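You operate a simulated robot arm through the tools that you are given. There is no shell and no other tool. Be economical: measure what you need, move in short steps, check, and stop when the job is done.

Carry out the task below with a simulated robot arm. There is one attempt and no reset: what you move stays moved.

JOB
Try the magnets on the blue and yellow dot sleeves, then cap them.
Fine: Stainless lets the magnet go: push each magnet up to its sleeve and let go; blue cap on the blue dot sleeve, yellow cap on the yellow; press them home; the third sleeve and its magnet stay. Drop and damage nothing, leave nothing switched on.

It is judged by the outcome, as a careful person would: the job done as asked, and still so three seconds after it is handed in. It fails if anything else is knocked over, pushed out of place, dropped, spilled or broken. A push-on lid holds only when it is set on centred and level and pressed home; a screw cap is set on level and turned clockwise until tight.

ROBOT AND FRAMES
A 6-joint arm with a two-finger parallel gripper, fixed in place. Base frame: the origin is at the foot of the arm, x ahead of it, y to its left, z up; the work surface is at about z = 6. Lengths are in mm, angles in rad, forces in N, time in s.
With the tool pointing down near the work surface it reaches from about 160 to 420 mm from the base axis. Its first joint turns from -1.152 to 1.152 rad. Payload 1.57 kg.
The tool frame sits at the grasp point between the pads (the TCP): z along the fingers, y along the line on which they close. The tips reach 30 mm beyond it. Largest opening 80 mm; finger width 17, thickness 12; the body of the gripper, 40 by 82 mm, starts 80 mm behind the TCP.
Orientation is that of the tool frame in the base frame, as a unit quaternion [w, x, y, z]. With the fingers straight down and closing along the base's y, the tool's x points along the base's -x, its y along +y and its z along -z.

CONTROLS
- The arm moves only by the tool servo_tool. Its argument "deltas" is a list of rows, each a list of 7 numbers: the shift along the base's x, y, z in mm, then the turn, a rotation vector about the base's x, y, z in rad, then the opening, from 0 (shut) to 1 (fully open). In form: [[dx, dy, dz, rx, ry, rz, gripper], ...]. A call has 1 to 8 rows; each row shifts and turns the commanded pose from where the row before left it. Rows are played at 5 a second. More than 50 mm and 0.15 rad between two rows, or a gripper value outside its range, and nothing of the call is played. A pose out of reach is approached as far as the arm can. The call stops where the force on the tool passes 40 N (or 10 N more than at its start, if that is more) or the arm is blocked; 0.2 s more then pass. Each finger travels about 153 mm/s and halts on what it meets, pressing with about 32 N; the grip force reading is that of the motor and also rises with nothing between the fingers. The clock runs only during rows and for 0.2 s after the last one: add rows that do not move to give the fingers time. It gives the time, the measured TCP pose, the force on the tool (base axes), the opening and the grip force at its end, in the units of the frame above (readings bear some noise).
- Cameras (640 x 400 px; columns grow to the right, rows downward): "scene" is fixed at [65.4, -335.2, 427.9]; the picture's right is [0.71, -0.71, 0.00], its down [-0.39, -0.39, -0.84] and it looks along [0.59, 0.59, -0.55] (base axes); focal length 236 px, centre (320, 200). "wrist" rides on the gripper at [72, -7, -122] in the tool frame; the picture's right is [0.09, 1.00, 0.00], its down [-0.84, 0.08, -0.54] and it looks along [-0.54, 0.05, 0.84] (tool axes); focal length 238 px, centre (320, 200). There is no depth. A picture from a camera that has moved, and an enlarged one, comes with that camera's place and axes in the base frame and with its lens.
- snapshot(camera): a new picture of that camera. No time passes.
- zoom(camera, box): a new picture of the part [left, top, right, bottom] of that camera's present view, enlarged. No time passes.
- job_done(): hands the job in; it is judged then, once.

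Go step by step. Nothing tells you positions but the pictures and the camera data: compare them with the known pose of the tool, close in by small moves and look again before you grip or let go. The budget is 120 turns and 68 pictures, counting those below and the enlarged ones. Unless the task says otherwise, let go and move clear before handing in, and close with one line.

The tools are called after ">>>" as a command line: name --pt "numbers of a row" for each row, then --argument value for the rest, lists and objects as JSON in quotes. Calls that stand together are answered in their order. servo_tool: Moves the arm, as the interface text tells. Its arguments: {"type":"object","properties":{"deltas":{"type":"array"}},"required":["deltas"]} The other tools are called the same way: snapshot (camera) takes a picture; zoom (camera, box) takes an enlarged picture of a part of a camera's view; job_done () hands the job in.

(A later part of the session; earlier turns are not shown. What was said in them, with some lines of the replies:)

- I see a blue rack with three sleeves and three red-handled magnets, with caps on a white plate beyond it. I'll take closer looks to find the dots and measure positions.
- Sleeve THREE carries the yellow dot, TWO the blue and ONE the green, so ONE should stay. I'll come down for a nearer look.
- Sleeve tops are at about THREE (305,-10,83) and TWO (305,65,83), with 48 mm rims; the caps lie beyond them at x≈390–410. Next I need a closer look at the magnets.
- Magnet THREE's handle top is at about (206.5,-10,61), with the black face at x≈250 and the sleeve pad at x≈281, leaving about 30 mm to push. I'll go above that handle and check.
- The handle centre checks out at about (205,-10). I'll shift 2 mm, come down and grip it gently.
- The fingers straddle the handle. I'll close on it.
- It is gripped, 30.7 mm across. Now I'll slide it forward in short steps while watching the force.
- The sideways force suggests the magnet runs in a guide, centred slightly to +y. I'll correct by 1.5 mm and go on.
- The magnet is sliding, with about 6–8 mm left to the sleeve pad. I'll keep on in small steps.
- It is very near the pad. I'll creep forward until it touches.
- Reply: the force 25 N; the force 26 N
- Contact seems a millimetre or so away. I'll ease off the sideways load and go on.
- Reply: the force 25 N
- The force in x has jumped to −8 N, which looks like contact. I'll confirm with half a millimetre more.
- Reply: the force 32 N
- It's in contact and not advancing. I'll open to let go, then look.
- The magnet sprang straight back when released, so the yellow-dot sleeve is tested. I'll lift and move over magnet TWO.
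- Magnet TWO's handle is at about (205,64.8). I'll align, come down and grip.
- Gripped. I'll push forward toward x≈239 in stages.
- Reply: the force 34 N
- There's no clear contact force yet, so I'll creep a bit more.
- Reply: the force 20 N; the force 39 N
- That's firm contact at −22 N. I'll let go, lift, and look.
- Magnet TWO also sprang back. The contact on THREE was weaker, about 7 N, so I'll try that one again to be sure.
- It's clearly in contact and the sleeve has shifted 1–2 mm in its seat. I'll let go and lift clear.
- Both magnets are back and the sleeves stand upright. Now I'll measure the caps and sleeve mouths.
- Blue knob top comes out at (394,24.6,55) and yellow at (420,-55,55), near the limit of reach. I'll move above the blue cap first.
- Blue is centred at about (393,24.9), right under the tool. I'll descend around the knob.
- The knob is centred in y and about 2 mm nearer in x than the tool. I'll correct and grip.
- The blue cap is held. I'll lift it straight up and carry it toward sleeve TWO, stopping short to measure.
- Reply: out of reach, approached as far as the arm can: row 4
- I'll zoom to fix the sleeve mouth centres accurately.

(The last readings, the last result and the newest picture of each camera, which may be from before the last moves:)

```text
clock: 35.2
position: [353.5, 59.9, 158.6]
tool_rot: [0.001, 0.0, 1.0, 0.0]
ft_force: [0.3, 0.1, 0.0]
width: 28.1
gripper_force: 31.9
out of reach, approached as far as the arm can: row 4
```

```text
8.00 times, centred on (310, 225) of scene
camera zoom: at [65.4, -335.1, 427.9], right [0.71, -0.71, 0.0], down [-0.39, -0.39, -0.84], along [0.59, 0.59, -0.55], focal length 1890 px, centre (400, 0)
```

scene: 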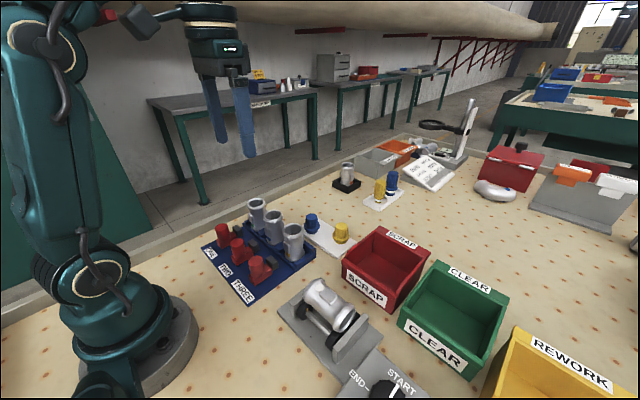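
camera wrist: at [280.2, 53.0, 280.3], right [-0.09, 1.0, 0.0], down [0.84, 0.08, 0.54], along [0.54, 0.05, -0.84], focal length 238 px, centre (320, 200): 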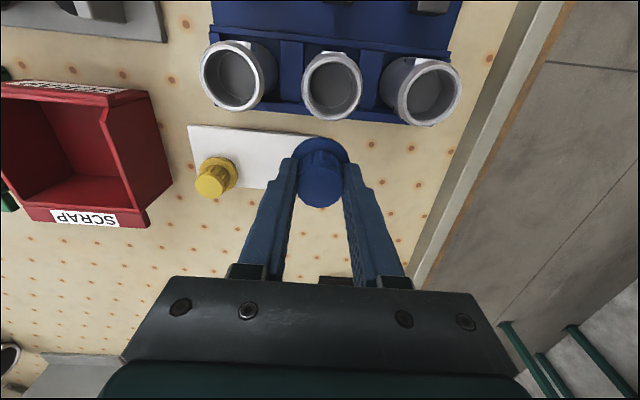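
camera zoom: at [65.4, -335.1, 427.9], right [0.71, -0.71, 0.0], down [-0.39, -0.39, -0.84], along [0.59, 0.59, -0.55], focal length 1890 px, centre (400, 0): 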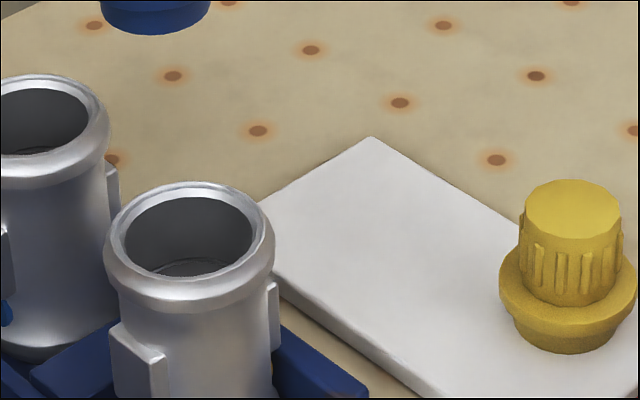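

Sleeve TWO's mouth centre is at about (307,65) and THREE's at about (307,-10.5). I'll hover the cap about 12 mm above TWO and compare.

>>> servo_tool --pt "-15 2 -3 0 0 0 0.28" --pt "-15 2 -4 0 0 0 0.28" --pt "-15 1 -5 0 0 0 0.28" --pt "0 0 0 0 0 0 0.28" --pt "0 0 0 0 0 0 0.28"

>>> zoom --camera "wrist" --box '[220, 80, 420, 205]'

>>> zoom --camera "scene" --box '[245, 175, 315, 235]'

```text
clock: 36.4
position: [306.7, 66.3, 147.0]
tool_rot: [0.001, 0.0, 1.0, 0.0]
ft_force: [-0.8, 0.7, -0.5]
width: 28.5
gripper_force: 32.1
```

```text
3.20 times, centred on (320, 142) of wrist
camera zoom: at [234.8, 58.6, 268.0], right [-0.09, 1.0, 0.0], down [0.84, 0.08, 0.54], along [0.54, 0.05, -0.84], focal length 763 px, centre (320, 384)
```

zoom: 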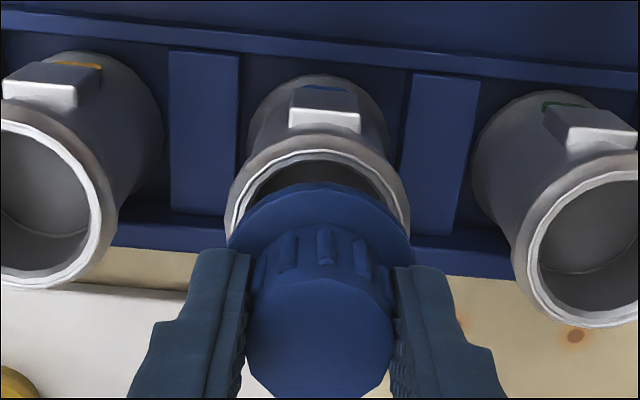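

```text
6.67 times, centred on (280, 205) of scene
camera zoom: at [65.4, -335.2, 427.9], right [0.71, -0.71, 0.0], down [-0.39, -0.39, -0.84], along [0.59, 0.59, -0.55], focal length 1575 px, centre (587, 167)
```

zoom: 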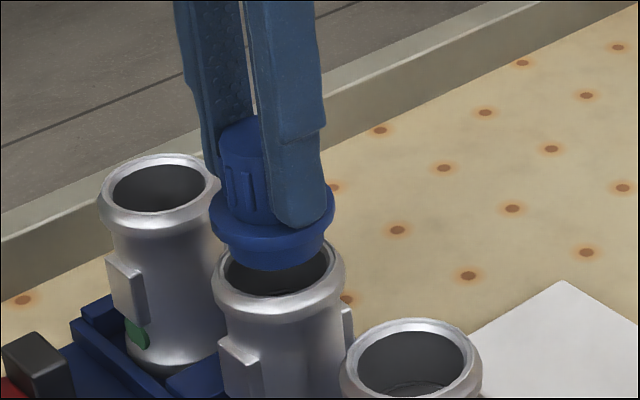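

The cap is within about a millimetre of centre over the sleeve. I'll nudge it and lower to just at the rim.

>>> servo_tool --pt "0.7 -0.2 -5 0 0 0 0.28" --pt "0 0 -4 0 0 0 0.28" --pt "0 0 0 0 0 0 0.28" --pt "0 0 0 0 0 0 0.28"

>>> zoom --camera "wrist" --box '[250, 90, 390, 190]'

>>> zoom --camera "scene" --box '[260, 195, 300, 230]'

```text
clock: 37.4
position: [307.5, 64.7, 137.5]
tool_rot: [0.0, 0.001, 1.0, -0.001]
ft_force: [0.6, -1.1, -0.6]
width: 28.4
gripper_force: 31.8
```

```text
4.00 times, centred on (320, 140) of wrist
camera zoom: at [235.4, 58.3, 259.1], right [-0.09, 1.0, 0.0], down [0.84, 0.08, 0.54], along [0.54, 0.05, -0.84], focal length 953 px, centre (320, 440)
```

zoom: 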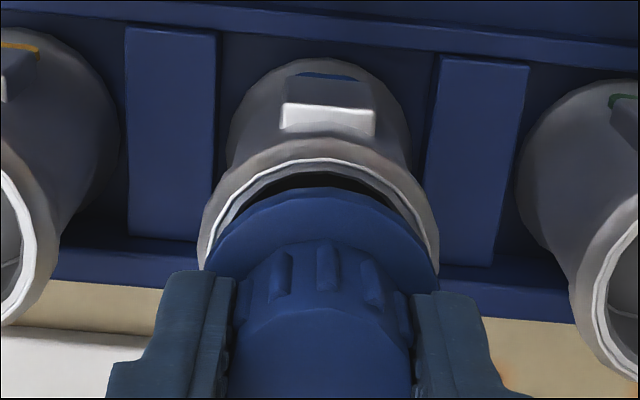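

```text
11.43 times, centred on (280, 212) of scene
camera zoom: at [65.4, -335.2, 427.9], right [0.71, -0.71, 0.0], down [-0.39, -0.39, -0.84], along [0.59, 0.59, -0.55], focal length 2700 px, centre (777, 57)
```

zoom: 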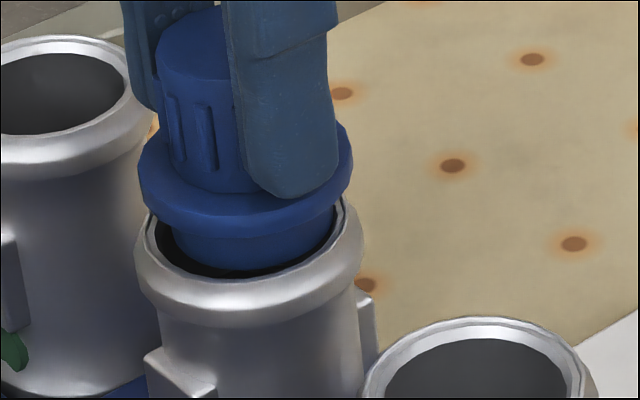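

The wrist view shows good sideways centring. The scene view shows the plug about 1.5 mm to the right, i.e. +x, so I'll shift back slightly and check again.

>>> servo_tool --pt "-1.3 -0.1 0 0 0 0 0.28" --pt "0 0 -1.5 0 0 0 0.28" --pt "0 0 0 0 0 0 0.28"

>>> zoom --camera "scene" --box '[260, 195, 300, 230]'

```text
clock: 38.2
position: [306.1, 64.4, 135.9]
tool_rot: [0.0, 0.0, 1.0, 0.0]
ft_force: [-0.3, 0.1, -0.4]
width: 28.2
gripper_force: 32.4
```

```text
11.43 times, centred on (280, 212) of scene
camera zoom: at [65.4, -335.2, 427.9], right [0.71, -0.71, 0.0], down [-0.39, -0.39, -0.84], along [0.59, 0.59, -0.55], focal length 2700 px, centre (777, 57)
```

zoom: 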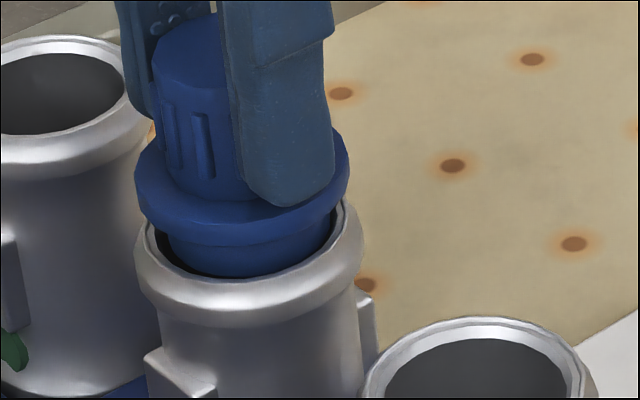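

The gaps are even now. I'll lower slowly and watch for contact.

>>> servo_tool --pt "0 0 -2 0 0 0 0.28" --pt "0 0 -2 0 0 0 0.28" --pt "0 0 0 0 0 0 0.28"

>>> servo_tool --pt "0 0 -1.5 0 0 0 0.28" --pt "0 0 -1.5 0 0 0 0.28" --pt "0 0 0 0 0 0 0.28"

>>> zoom --camera "scene" --box '[260, 195, 300, 230]'

```text
clock: 39.0
position: [305.9, 64.7, 132.3]
tool_rot: [0.0, 0.0, 1.0, 0.0]
ft_force: [-0.8, -0.3, -0.5]
width: 28.4
gripper_force: 31.8
```

```text
clock: 39.8
position: [306.2, 65.2, 131.2]
tool_rot: [-0.001, 0.0, 1.0, 0.0]
ft_force: [-0.2, 0.6, -1.2]
width: 28.2
gripper_force: 32.0
```

```text
11.43 times, centred on (280, 212) of scene
camera zoom: at [65.4, -335.2, 427.9], right [0.71, -0.71, 0.0], down [-0.39, -0.39, -0.84], along [0.59, 0.59, -0.55], focal length 2700 px, centre (777, 57)
```

zoom: 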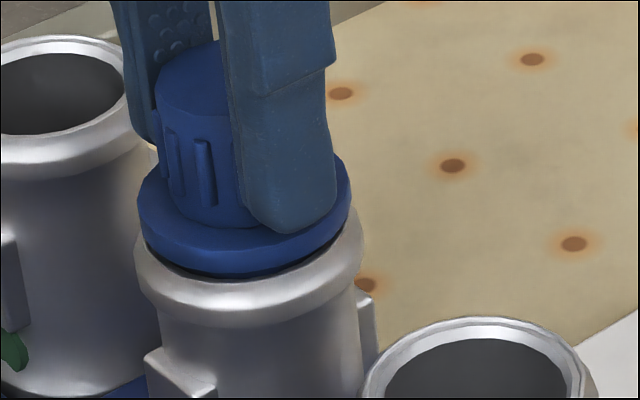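

The plug is in the bore with the flange just above the rim. I'll press it home now.

>>> servo_tool --pt "0 0 -1 0 0 0 0.28" --pt "0 0 -1 0 0 0 0.28" --pt "0 0 0 0 0 0 0.28"

>>> servo_tool --pt "0 0 -1 0 0 0 0.28" --pt "0 0 -1 0 0 0 0.28" --pt "0 0 0 0 0 0 0.28"

>>> servo_tool --pt "0 0 -1 0 0 0 0.28" --pt "0 0 -1 0 0 0 0.28" --pt "0 0 0 0 0 0 0.28"

>>> zoom --camera "scene" --box '[260, 195, 300, 230]'

```text
clock: 40.6
position: [306.8, 64.7, 128.3]
tool_rot: [0.001, 0.0, 1.0, -0.001]
ft_force: [-0.1, 0.2, 0.4]
width: 28.1
gripper_force: 32.1
```

```text
clock: 41.4
position: [307.4, 64.8, 125.7]
tool_rot: [0.002, 0.0, 1.0, -0.001]
ft_force: [-4.6, -2.2, 22.9]
width: 28.4
gripper_force: 32.1
```

```text
clock: 42.2
position: [306.4, 64.9, 124.2]
tool_rot: [0.002, 0.0, 1.0, -0.001]
ft_force: [2.6, -1.9, 21.1]
width: 28.1
gripper_force: 32.0
```

```text
11.43 times, centred on (280, 212) of scene
camera zoom: at [65.4, -335.2, 427.9], right [0.71, -0.71, 0.0], down [-0.39, -0.39, -0.84], along [0.59, 0.59, -0.55], focal length 2700 px, centre (777, 57)
```

zoom: 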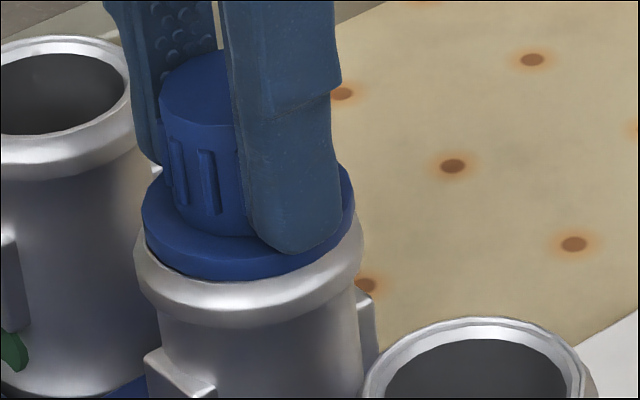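

The flange is on the rim with 21 N. I'll press harder to make sure it is home.

>>> servo_tool --pt "0 0 -1 0 0 0 0.28" --pt "0 0 -1 0 0 0 0.28" --pt "0 0 0 0 0 0 0.28"

>>> servo_tool --pt "0 0 -1 0 0 0 0.28" --pt "0 0 -1 0 0 0 0.28" --pt "0 0 0 0 0 0 0.28"

>>> zoom --camera "scene" --box '[260, 195, 300, 230]'

```text
clock: 42.8
position: [306.4, 64.1, 123.8]
tool_rot: [0.002, 0.0, 1.0, 0.0]
ft_force: [-2.2, 1.4, 6.0]
width: 28.6
gripper_force: 32.2
stopped in row 2: the force on the tool passed its limit (the readings are from after the stop); the commanded pose is now the measured one
```

```text
clock: 43.4
position: [307.0, 65.3, 123.4]
tool_rot: [0.003, -0.001, 1.0, 0.0]
ft_force: [-3.3, 0.7, 6.7]
width: 28.3
gripper_force: 32.5
stopped in row 3: the force on the tool passed its limit (the readings are from after the stop); the commanded pose is now the measured one
```

```text
11.43 times, centred on (280, 212) of scene
camera zoom: at [65.4, -335.2, 427.9], right [0.71, -0.71, 0.0], down [-0.39, -0.39, -0.84], along [0.59, 0.59, -0.55], focal length 2700 px, centre (777, 57)
```

zoom: 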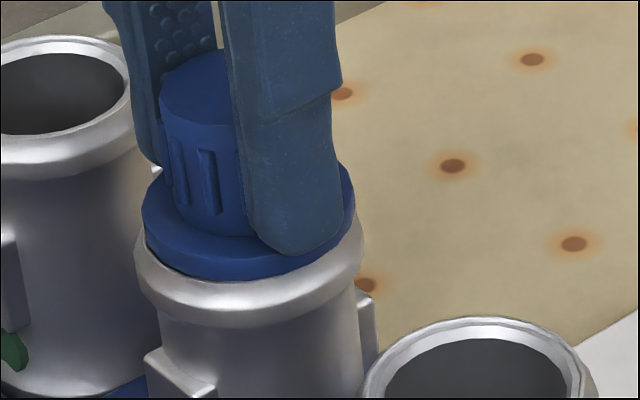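

The force passed 40 N with no more travel, so blue is home. I'll release, lift and look.

>>> servo_tool --pt "0 0 0 0 0 0 0.45" --pt "0 0 0 0 0 0 0.56" --pt "0 0 0 0 0 0 0.56" --pt "0 0 20 0 0 0 0.56" --pt "0 0 25 0 0 0 0.56" --pt "0 0 0 0 0 0 0.56"

>>> zoom --camera "scene" --box '[245, 185, 325, 255]'

```text
clock: 44.8
position: [308.5, 66.0, 168.3]
tool_rot: [0.004, 0.0, 1.0, 0.0]
ft_force: [-1.1, -0.1, -0.4]
width: 44.7
gripper_force: 0.0
```

```text
5.71 times, centred on (285, 220) of scene
camera zoom: at [65.4, -335.2, 427.9], right [0.71, -0.71, 0.0], down [-0.39, -0.39, -0.84], along [0.59, 0.59, -0.55], focal length 1350 px, centre (520, 86)
```

zoom: 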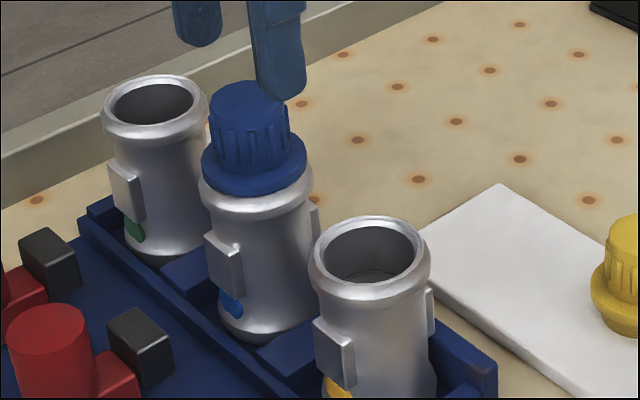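

Blue is seated level. Next is the yellow cap at about (418,-55): I'll approach to (397,-55,100) and measure it from there.

>>> servo_tool --pt "10 -40 0 0 0.006 0 0.56" --pt "20 -40 -20 0 0 0 0.56" --pt "30 -40 -24 0 0 0 0.56" --pt "29 0 -24 0 0 0 0.56" --pt "0 0 0 0 0 0 0.56" --pt "0 0 0 0 0 0 0.56"

>>> zoom --camera "wrist" --box '[220, 100, 420, 225]'

```text
refused: row 3 steps farther than a row can; nothing moved
```

```text
3.20 times, centred on (320, 162) of wrist
camera zoom: at [234.5, 58.2, 289.1], right [-0.09, 1.0, 0.0], down [0.83, 0.08, 0.55], along [0.54, 0.05, -0.84], focal length 763 px, centre (320, 320)
```

zoom: 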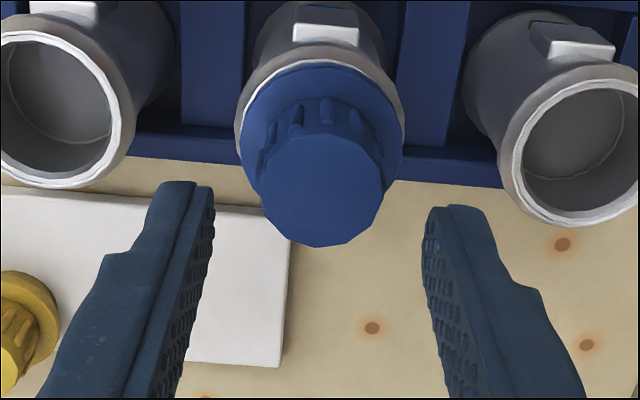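

The row was too long, so I'll split it. That extra look shows the blue cap seated and centred.

>>> servo_tool --pt "10 -40 0 0 0.006 0 0.56" --pt "20 -40 -10 0 0 0 0.56" --pt "20 -25 -20 0 0 0 0.56" --pt "20 -15 -19 0 0 0 0.56" --pt "20 0 -19 0 0 0 0.56" --pt "0 0 0 0 0 0 0.56" --pt "0 0 0 0 0 0 0.56"

>>> snapshot --camera "wrist"

```text
clock: 46.4
position: [398.2, -57.0, 100.8]
tool_rot: [0.0, -0.001, 1.0, 0.0]
ft_force: [0.2, 0.6, -0.1]
width: 45.0
gripper_force: 0.1
```

```text
17 pictures are left
camera wrist: at [325.9, -63.3, 222.0], right [-0.09, 1.0, 0.0], down [0.84, 0.08, 0.54], along [0.54, 0.05, -0.84], focal length 238 px, centre (320, 200)
```

wrist: 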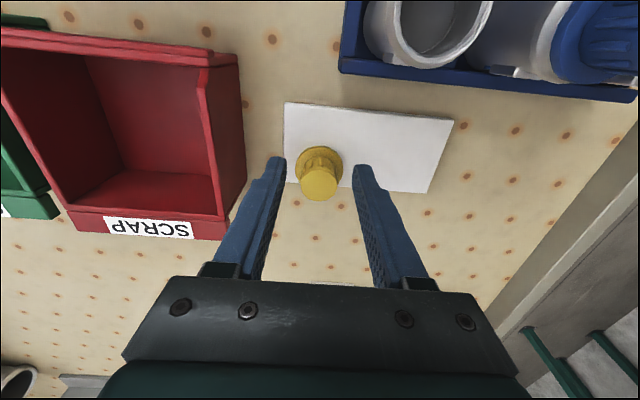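

The yellow knob is at about TCP +17.5 in x and +2 in y. I'll align y, descend, then slide forward in x to straddle it.

>>> servo_tool --pt "0 2 -13 0 0 0 0.58" --pt "0 0 -13 0 0 0 0.58" --pt "0 0 -12 0 0 0 0.58" --pt "6 0 0 0 0 0 0.58" --pt "6 0 0 0 0 0 0.58" --pt "5 0 0 0 0 0 0.58" --pt "0 0 0 0 0 0 0.58" --pt "0 0 0 0 0 0 0.58"

>>> zoom --camera "wrist" --box '[220, 100, 420, 225]'

```text
clock: 48.2
position: [413.3, -53.4, 63.3]
tool_rot: [0.0, 0.0, 1.0, 0.0]
ft_force: [-1.0, -1.0, 0.5]
width: 46.3
gripper_force: 0.0
```

```text
3.20 times, centred on (320, 162) of wrist
camera zoom: at [341.7, -60.4, 184.6], right [-0.09, 1.0, 0.0], down [0.84, 0.08, 0.54], along [0.54, 0.05, -0.84], focal length 763 px, centre (320, 320)
```

zoom: 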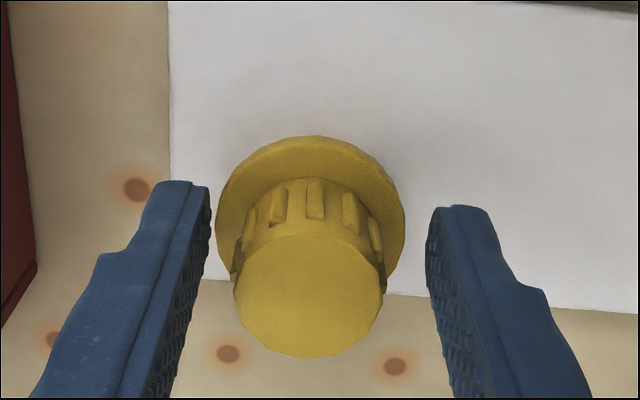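

The knob is about 5 mm further in x and 2 mm to −y. I'll correct and see whether the arm reaches.

>>> servo_tool --pt "2 -2.2 -1 0 0 0 0.58" --pt "2 0 0 0 0 0 0.58" --pt "1.5 0 0 0 0 0 0.58" --pt "0 0 0 0 0 0 0.58" --pt "0 0 0 0 0 0 0.58"

>>> zoom --camera "wrist" --box '[220, 100, 420, 225]'

```text
clock: 49.4
position: [415.1, -54.2, 62.1]
tool_rot: [0.0, 0.001, 1.0, -0.001]
ft_force: [-0.1, 0.2, 0.1]
width: 46.4
gripper_force: 0.0
out of reach, approached as far as the arm can: row 3
```

```text
3.20 times, centred on (320, 162) of wrist
camera zoom: at [343.0, -62.3, 183.7], right [-0.09, 1.0, 0.0], down [0.84, 0.08, 0.54], along [0.54, 0.05, -0.84], focal length 763 px, centre (320, 320)
```

zoom: 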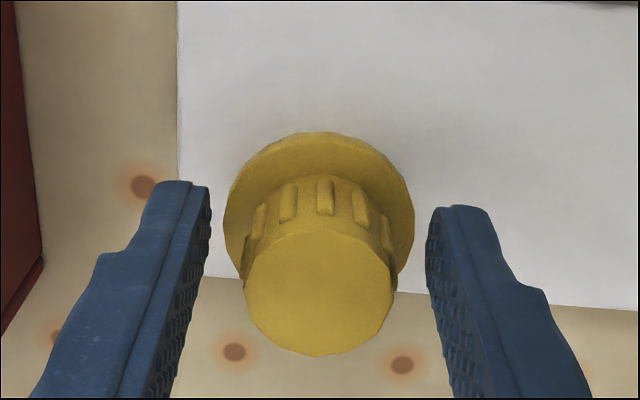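

The arm is at its reach limit. The pads still cover the knob's widest line about 4.5 mm ahead of TCP, inside the 8.5 mm half-width, so the grip is sound and I'll close.

>>> servo_tool --pt "0 0 0 0 0 0 0.45" --pt "0 0 0 0 0 0 0.35" --pt "0 0 0 0 0 0 0.28" --pt "0 0 0 0 0 0 0.28" --pt "0 0 0 0 0 0 0.28"

>>> zoom --camera "wrist" --box '[220, 100, 420, 225]'

```text
clock: 50.6
position: [414.1, -56.7, 62.9]
tool_rot: [0.0, 0.0, 1.0, -0.001]
ft_force: [-0.6, -0.7, 0.1]
width: 28.2
gripper_force: 31.7
```

```text
3.20 times, centred on (320, 162) of wrist
camera zoom: at [343.0, -62.3, 183.7], right [-0.09, 1.0, 0.0], down [0.84, 0.08, 0.54], along [0.54, 0.05, -0.84], focal length 763 px, centre (320, 320)
```

zoom: 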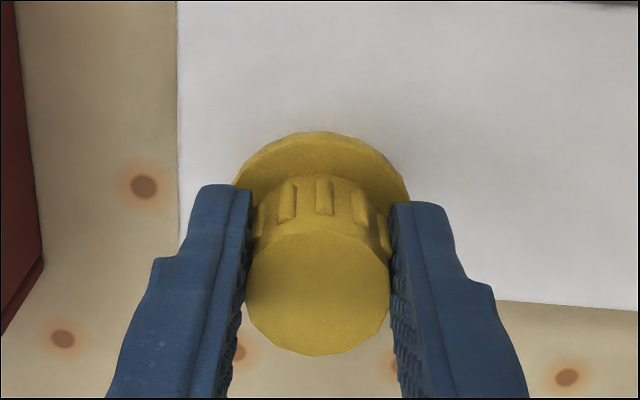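

Yellow is gripped. I'll lift while drawing back, then carry it to hover over sleeve THREE.

>>> servo_tool --pt "-3 0 8 0 0 0 0.28" --pt "-12 0 20 0 0 0 0.28" --pt "-20 0 30 0 0 0 0.28" --pt "-20 10 26 0 0 0 0.28" --pt "-20 12 2 0 0 0 0.28" --pt "-20 12 0 0 0 0 0.28" --pt "-18 11 0 0 0 0 0.28" --pt "0 0 0 0 0 0 0.28"

>>> servo_tool --pt "0 0 0 0 0 0 0.28" --pt "0 0 0 0 0 0 0.28"

>>> zoom --camera "wrist" --box '[220, 80, 420, 205]'

>>> zoom --camera "scene" --box '[265, 180, 325, 240]'

```text
clock: 52.4
position: [301.6, -11.2, 148.2]
tool_rot: [0.0, 0.0, 1.0, 0.001]
ft_force: [0.1, 0.1, -0.5]
width: 28.3
gripper_force: 32.2
```

```text
clock: 53.0
position: [301.5, -10.9, 147.9]
tool_rot: [-0.001, 0.0, 1.0, 0.0]
ft_force: [0.5, 0.4, -0.5]
width: 28.2
gripper_force: 32.3
```

```text
3.20 times, centred on (320, 142) of wrist
camera zoom: at [229.4, -17.2, 270.2], right [-0.09, 1.0, 0.0], down [0.84, 0.08, 0.54], along [0.54, 0.05, -0.84], focal length 763 px, centre (320, 384)
```

zoom: 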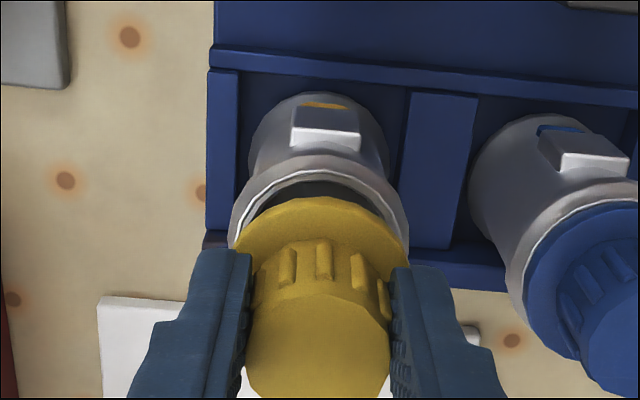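

```text
6.67 times, centred on (295, 210) of scene
camera zoom: at [65.4, -335.2, 427.9], right [0.71, -0.71, 0.0], down [-0.39, -0.39, -0.84], along [0.59, 0.59, -0.55], focal length 1575 px, centre (487, 133)
```

zoom: 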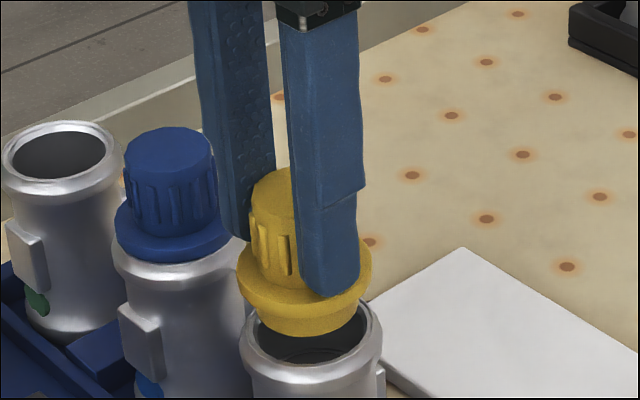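

The cap is aligned in both views. I'll lower to the rim and check once more.

>>> servo_tool --pt "0 0 -5 0 0 0 0.28" --pt "0 0 -4 0 0 0 0.28" --pt "0 0 -2 0 0 0 0.28" --pt "0 0 0 0 0 0 0.28" --pt "0 0 0 0 0 0 0.28"

>>> zoom --camera "scene" --box '[275, 205, 315, 240]'

```text
clock: 54.2
position: [301.5, -10.4, 137.3]
tool_rot: [0.0, 0.0, 1.0, 0.0]
ft_force: [-0.6, 1.1, -0.9]
width: 28.5
gripper_force: 32.1
```

```text
11.43 times, centred on (295, 222) of scene
camera zoom: at [65.4, -335.2, 427.9], right [0.71, -0.71, 0.0], down [-0.39, -0.39, -0.84], along [0.59, 0.59, -0.55], focal length 2700 px, centre (606, -57)
```

zoom: 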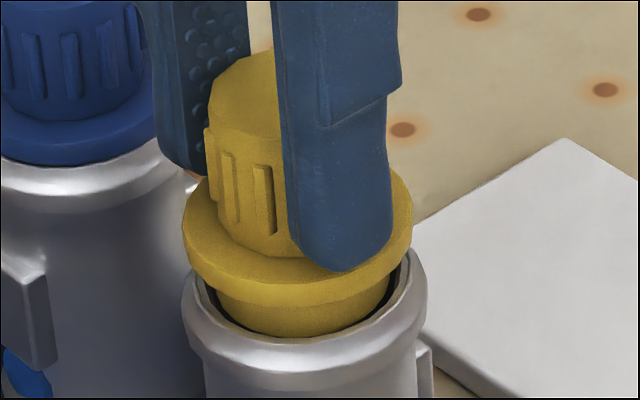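

It's well centred. I'll lower it and press in steps.

>>> servo_tool --pt "0.3 0 -2 0 0 0 0.28" --pt "0 0 -2 0 0 0 0.28" --pt "0 0 -2 0 0 0 0.28" --pt "0 0 0 0 0 0 0.28"

>>> servo_tool --pt "0 0 -1 0 0 0 0.28" --pt "0 0 -1 0 0 0 0.28" --pt "0 0 -1 0 0 0 0.28" --pt "0 0 0 0 0 0 0.28"

>>> servo_tool --pt "0 0 -1 0 0 0 0.28" --pt "0 0 -1 0 0 0 0.28" --pt "0 0 0 0 0 0 0.28"

>>> zoom --camera "scene" --box '[275, 205, 315, 240]'

```text
clock: 55.2
position: [302.3, -11.1, 131.1]
tool_rot: [0.001, -0.001, 1.0, 0.0]
ft_force: [0.3, 0.4, -0.2]
width: 28.1
gripper_force: 32.1
```

```text
clock: 56.2
position: [303.1, -10.8, 127.0]
tool_rot: [0.0, 0.001, 1.0, -0.001]
ft_force: [-3.4, 0.6, 9.7]
width: 28.1
gripper_force: 31.7
```

```text
clock: 57.0
position: [303.3, -10.4, 126.1]
tool_rot: [0.001, -0.001, 1.0, -0.002]
ft_force: [-3.9, -2.5, 23.1]
width: 28.0
gripper_force: 31.9
```

```text
11.43 times, centred on (295, 222) of scene
camera zoom: at [65.3, -335.2, 427.9], right [0.71, -0.71, 0.0], down [-0.39, -0.39, -0.84], along [0.59, 0.59, -0.55], focal length 2700 px, centre (606, -57)
```

zoom: 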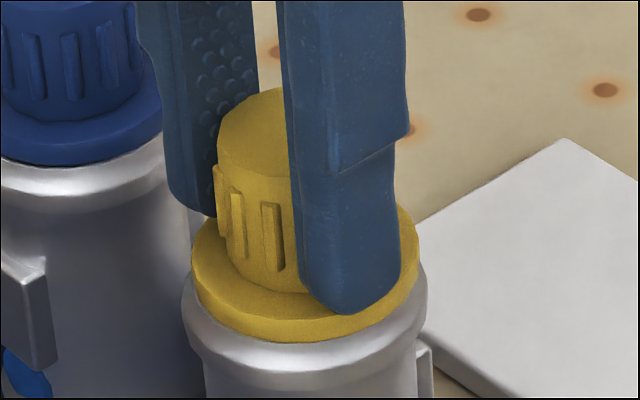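

The flange is at the rim. I'll press on to the force limit.

>>> servo_tool --pt "0 0 -1 0 0 0 0.28" --pt "0 0 -1 0 0 0 0.28" --pt "0 0 0 0 0 0 0.28"

>>> servo_tool --pt "0 0 -1 0 0 0 0.28" --pt "0 0 -1 0 0 0 0.28" --pt "0 0 0 0 0 0 0.28"

>>> servo_tool --pt "0 0 -1 0 0 0 0.28" --pt "0 0 -1 0 0 0 0.28" --pt "0 0 0 0 0 0 0.28"

>>> zoom --camera "scene" --box '[275, 205, 315, 240]'

```text
clock: 57.8
position: [303.3, -10.7, 123.4]
tool_rot: [0.001, 0.0, 1.0, 0.0]
ft_force: [0.4, -5.7, 19.1]
width: 28.2
gripper_force: 31.9
```

```text
clock: 58.4
position: [302.8, -10.7, 123.4]
tool_rot: [0.0, 0.0, 1.0, -0.001]
ft_force: [-1.4, -0.5, 4.5]
width: 28.4
gripper_force: 32.2
stopped in row 2: the force on the tool passed its limit (the readings are from after the stop); the commanded pose is now the measured one
```

```text
clock: 59.0
position: [302.8, -10.1, 124.1]
tool_rot: [0.002, 0.0, 1.0, -0.002]
ft_force: [-1.7, 0.7, 3.8]
width: 28.4
gripper_force: 32.0
stopped in row 2: the force on the tool passed its limit (the readings are from after the stop); the commanded pose is now the measured one
```

```text
11.43 times, centred on (295, 222) of scene
camera zoom: at [65.4, -335.2, 427.9], right [0.71, -0.71, 0.0], down [-0.39, -0.39, -0.84], along [0.59, 0.59, -0.55], focal length 2700 px, centre (606, -57)
```

zoom: 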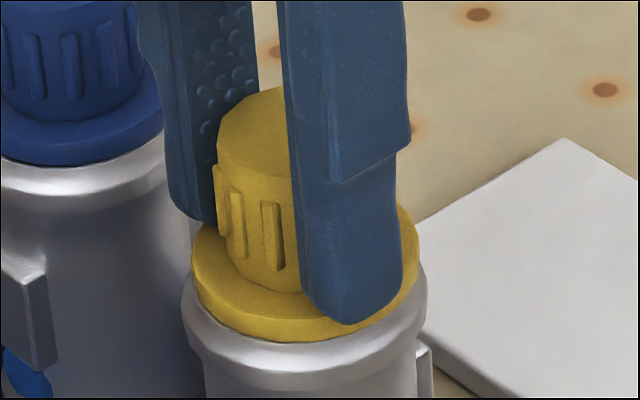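

The force limit was reached twice with no further travel. I'll release, lift and inspect.

>>> servo_tool --pt "0 0 0 0 0 0 0.45" --pt "0 0 0 0 0 0 0.56" --pt "0 0 0 0 0 0 0.56" --pt "0 0 20 0 0 0 0.56" --pt "0 0 30 0 0 0 0.56" --pt "0 0 0 0 0 0 0.56"

>>> zoom --camera "scene" --box '[250, 195, 320, 255]'

```text
clock: 60.4
position: [303.4, -12.0, 173.7]
tool_rot: [0.001, 0.0, 1.0, -0.001]
ft_force: [-0.3, 0.2, -0.4]
width: 44.7
gripper_force: 0.0
```

```text
6.67 times, centred on (285, 225) of scene
camera zoom: at [65.4, -335.2, 427.9], right [0.71, -0.71, 0.0], down [-0.39, -0.39, -0.84], along [0.59, 0.59, -0.55], focal length 1575 px, centre (553, 33)
```

zoom: 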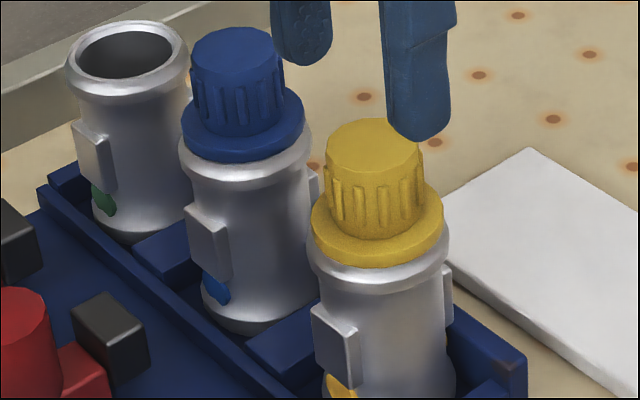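

Both caps look level and seated. As a final check I'll press each knob squarely from above with shut fingers, yellow first.

>>> servo_tool --pt "4.2 0 0 0 0 0 0.2" --pt "0 0 0 0 0 0 0" --pt "0 0 0 0 0 0 0" --pt "0 0 -10 0 0 0 0" --pt "0 0 -8 0 0 0 0" --pt "0 0 0 0 0 0 0"

>>> servo_tool --pt "0 0 -2 0 0 0 0" --pt "0 0 -2 0 0 0 0" --pt "0 0 -2 0 0 0 0" --pt "0 0 -2 0 0 0 0" --pt "0 0 -2 0 0 0 0" --pt "0 0 -2 0 0 0 0" --pt "0 0 0 0 0 0 0"

>>> zoom --camera "scene" --box '[250, 180, 330, 250]'

```text
clock: 61.8
position: [306.5, -11.1, 156.5]
tool_rot: [0.002, -0.001, 1.0, 0.0]
ft_force: [0.6, 1.3, -0.1]
width: 0.1
gripper_force: 21.0
```

```text
clock: 62.7
position: [307.6, -11.5, 150.8]
tool_rot: [0.004, 0.0, 1.0, -0.001]
ft_force: [-2.6, 1.9, 9.2]
width: 0.0
gripper_force: 21.2
stopped in row 4: the force on the tool passed its limit (the readings are from after the stop); the commanded pose is now the measured one
```

```text
5.71 times, centred on (290, 215) of scene
camera zoom: at [65.4, -335.1, 427.9], right [0.71, -0.71, 0.0], down [-0.39, -0.39, -0.84], along [0.59, 0.59, -0.55], focal length 1350 px, centre (491, 114)
```

zoom: 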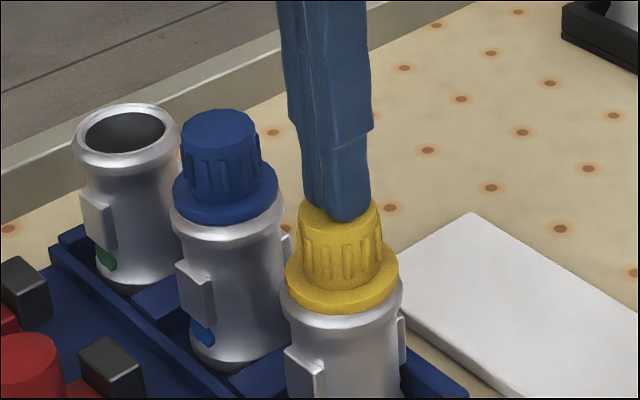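

Yellow is solid at 40 N. Now the same press on blue.

>>> servo_tool --pt "0 0 15 0 0.005 0 0" --pt "0 38 0 0 0 0 0" --pt "0 38 0 0 0 0 0" --pt "0 0 0 0 0 0 0" --pt "0 0 -7 0 0 0 0" --pt "0 0 0 0 0 0 0"

>>> servo_tool --pt "0 0 -2 0 0 0 0" --pt "0 0 -2 0 0 0 0" --pt "0 0 -2 0 0 0 0" --pt "0 0 -2 0 0 0 0" --pt "0 0 -2 0 0 0 0" --pt "0 0 -2 0 0 0 0" --pt "0 0 0 0 0 0 0"

>>> servo_tool --pt "0 0 30 0 0 0 0" --pt "0 0 40 0 0 0 0" --pt "-40 -10 10 0 0 0 0.3" --pt "-40 -10 0 0 0 0 0.5" --pt "0 0 0 0 0 0 0.5"

>>> zoom --camera "scene" --box '[200, 180, 360, 290]'

>>> snapshot --camera "wrist"

```text
clock: 64.1
position: [306.1, 64.6, 159.0]
tool_rot: [0.001, -0.001, 1.0, -0.002]
ft_force: [0.8, -0.1, -0.2]
width: 0.2
gripper_force: 21.0
```

```text
clock: 65.3
position: [308.1, 64.7, 151.1]
tool_rot: [0.005, -0.001, 1.0, -0.002]
ft_force: [-3.5, 1.2, 8.6]
width: 0.1
gripper_force: 20.7
stopped in row 6: the force on the tool passed its limit (the readings are from after the stop); the commanded pose is now the measured one
```

```text
clock: 66.5
position: [225.5, 47.6, 233.8]
tool_rot: [0.004, -0.001, 1.0, -0.002]
ft_force: [0.1, 0.3, -0.6]
width: 39.9
gripper_force: 0.0
```

```text
3.64 times, centred on (280, 235) of scene
camera zoom: at [65.4, -335.2, 427.9], right [0.71, -0.71, 0.0], down [-0.39, -0.39, -0.84], along [0.59, 0.59, -0.55], focal length 859 px, centre (466, 73)
```

zoom: 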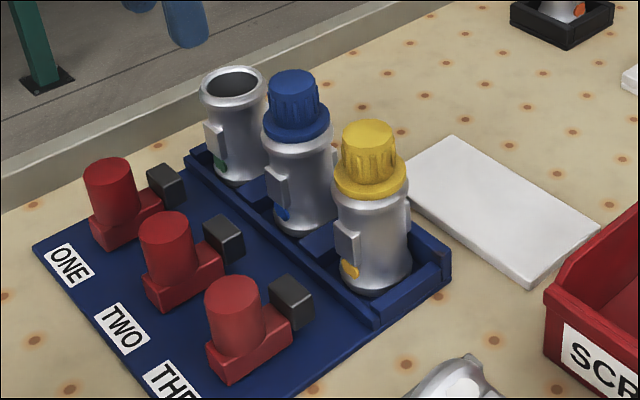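

```text
5 pictures are left
camera wrist: at [153.6, 40.2, 354.8], right [-0.09, 1.0, 0.0], down [0.83, 0.08, 0.55], along [0.55, 0.05, -0.84], focal length 238 px, centre (320, 200)
```

wrist: 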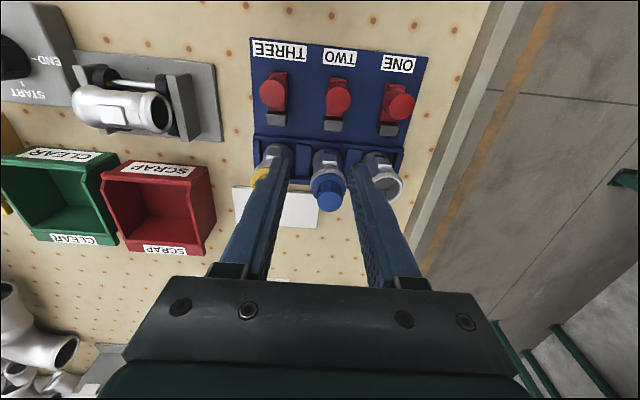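

Both caps are home and level, the magnets are back in place, sleeve ONE is untouched and the arm is clear. I'm handing in.

>>> job_done

```text
The job is handed in.
```

I pushed the magnets up to the blue-dot and yellow-dot sleeves; both let go and sprang back. Each sleeve now has its matching cap pressed home, and the third sleeve and its magnet were left alone.
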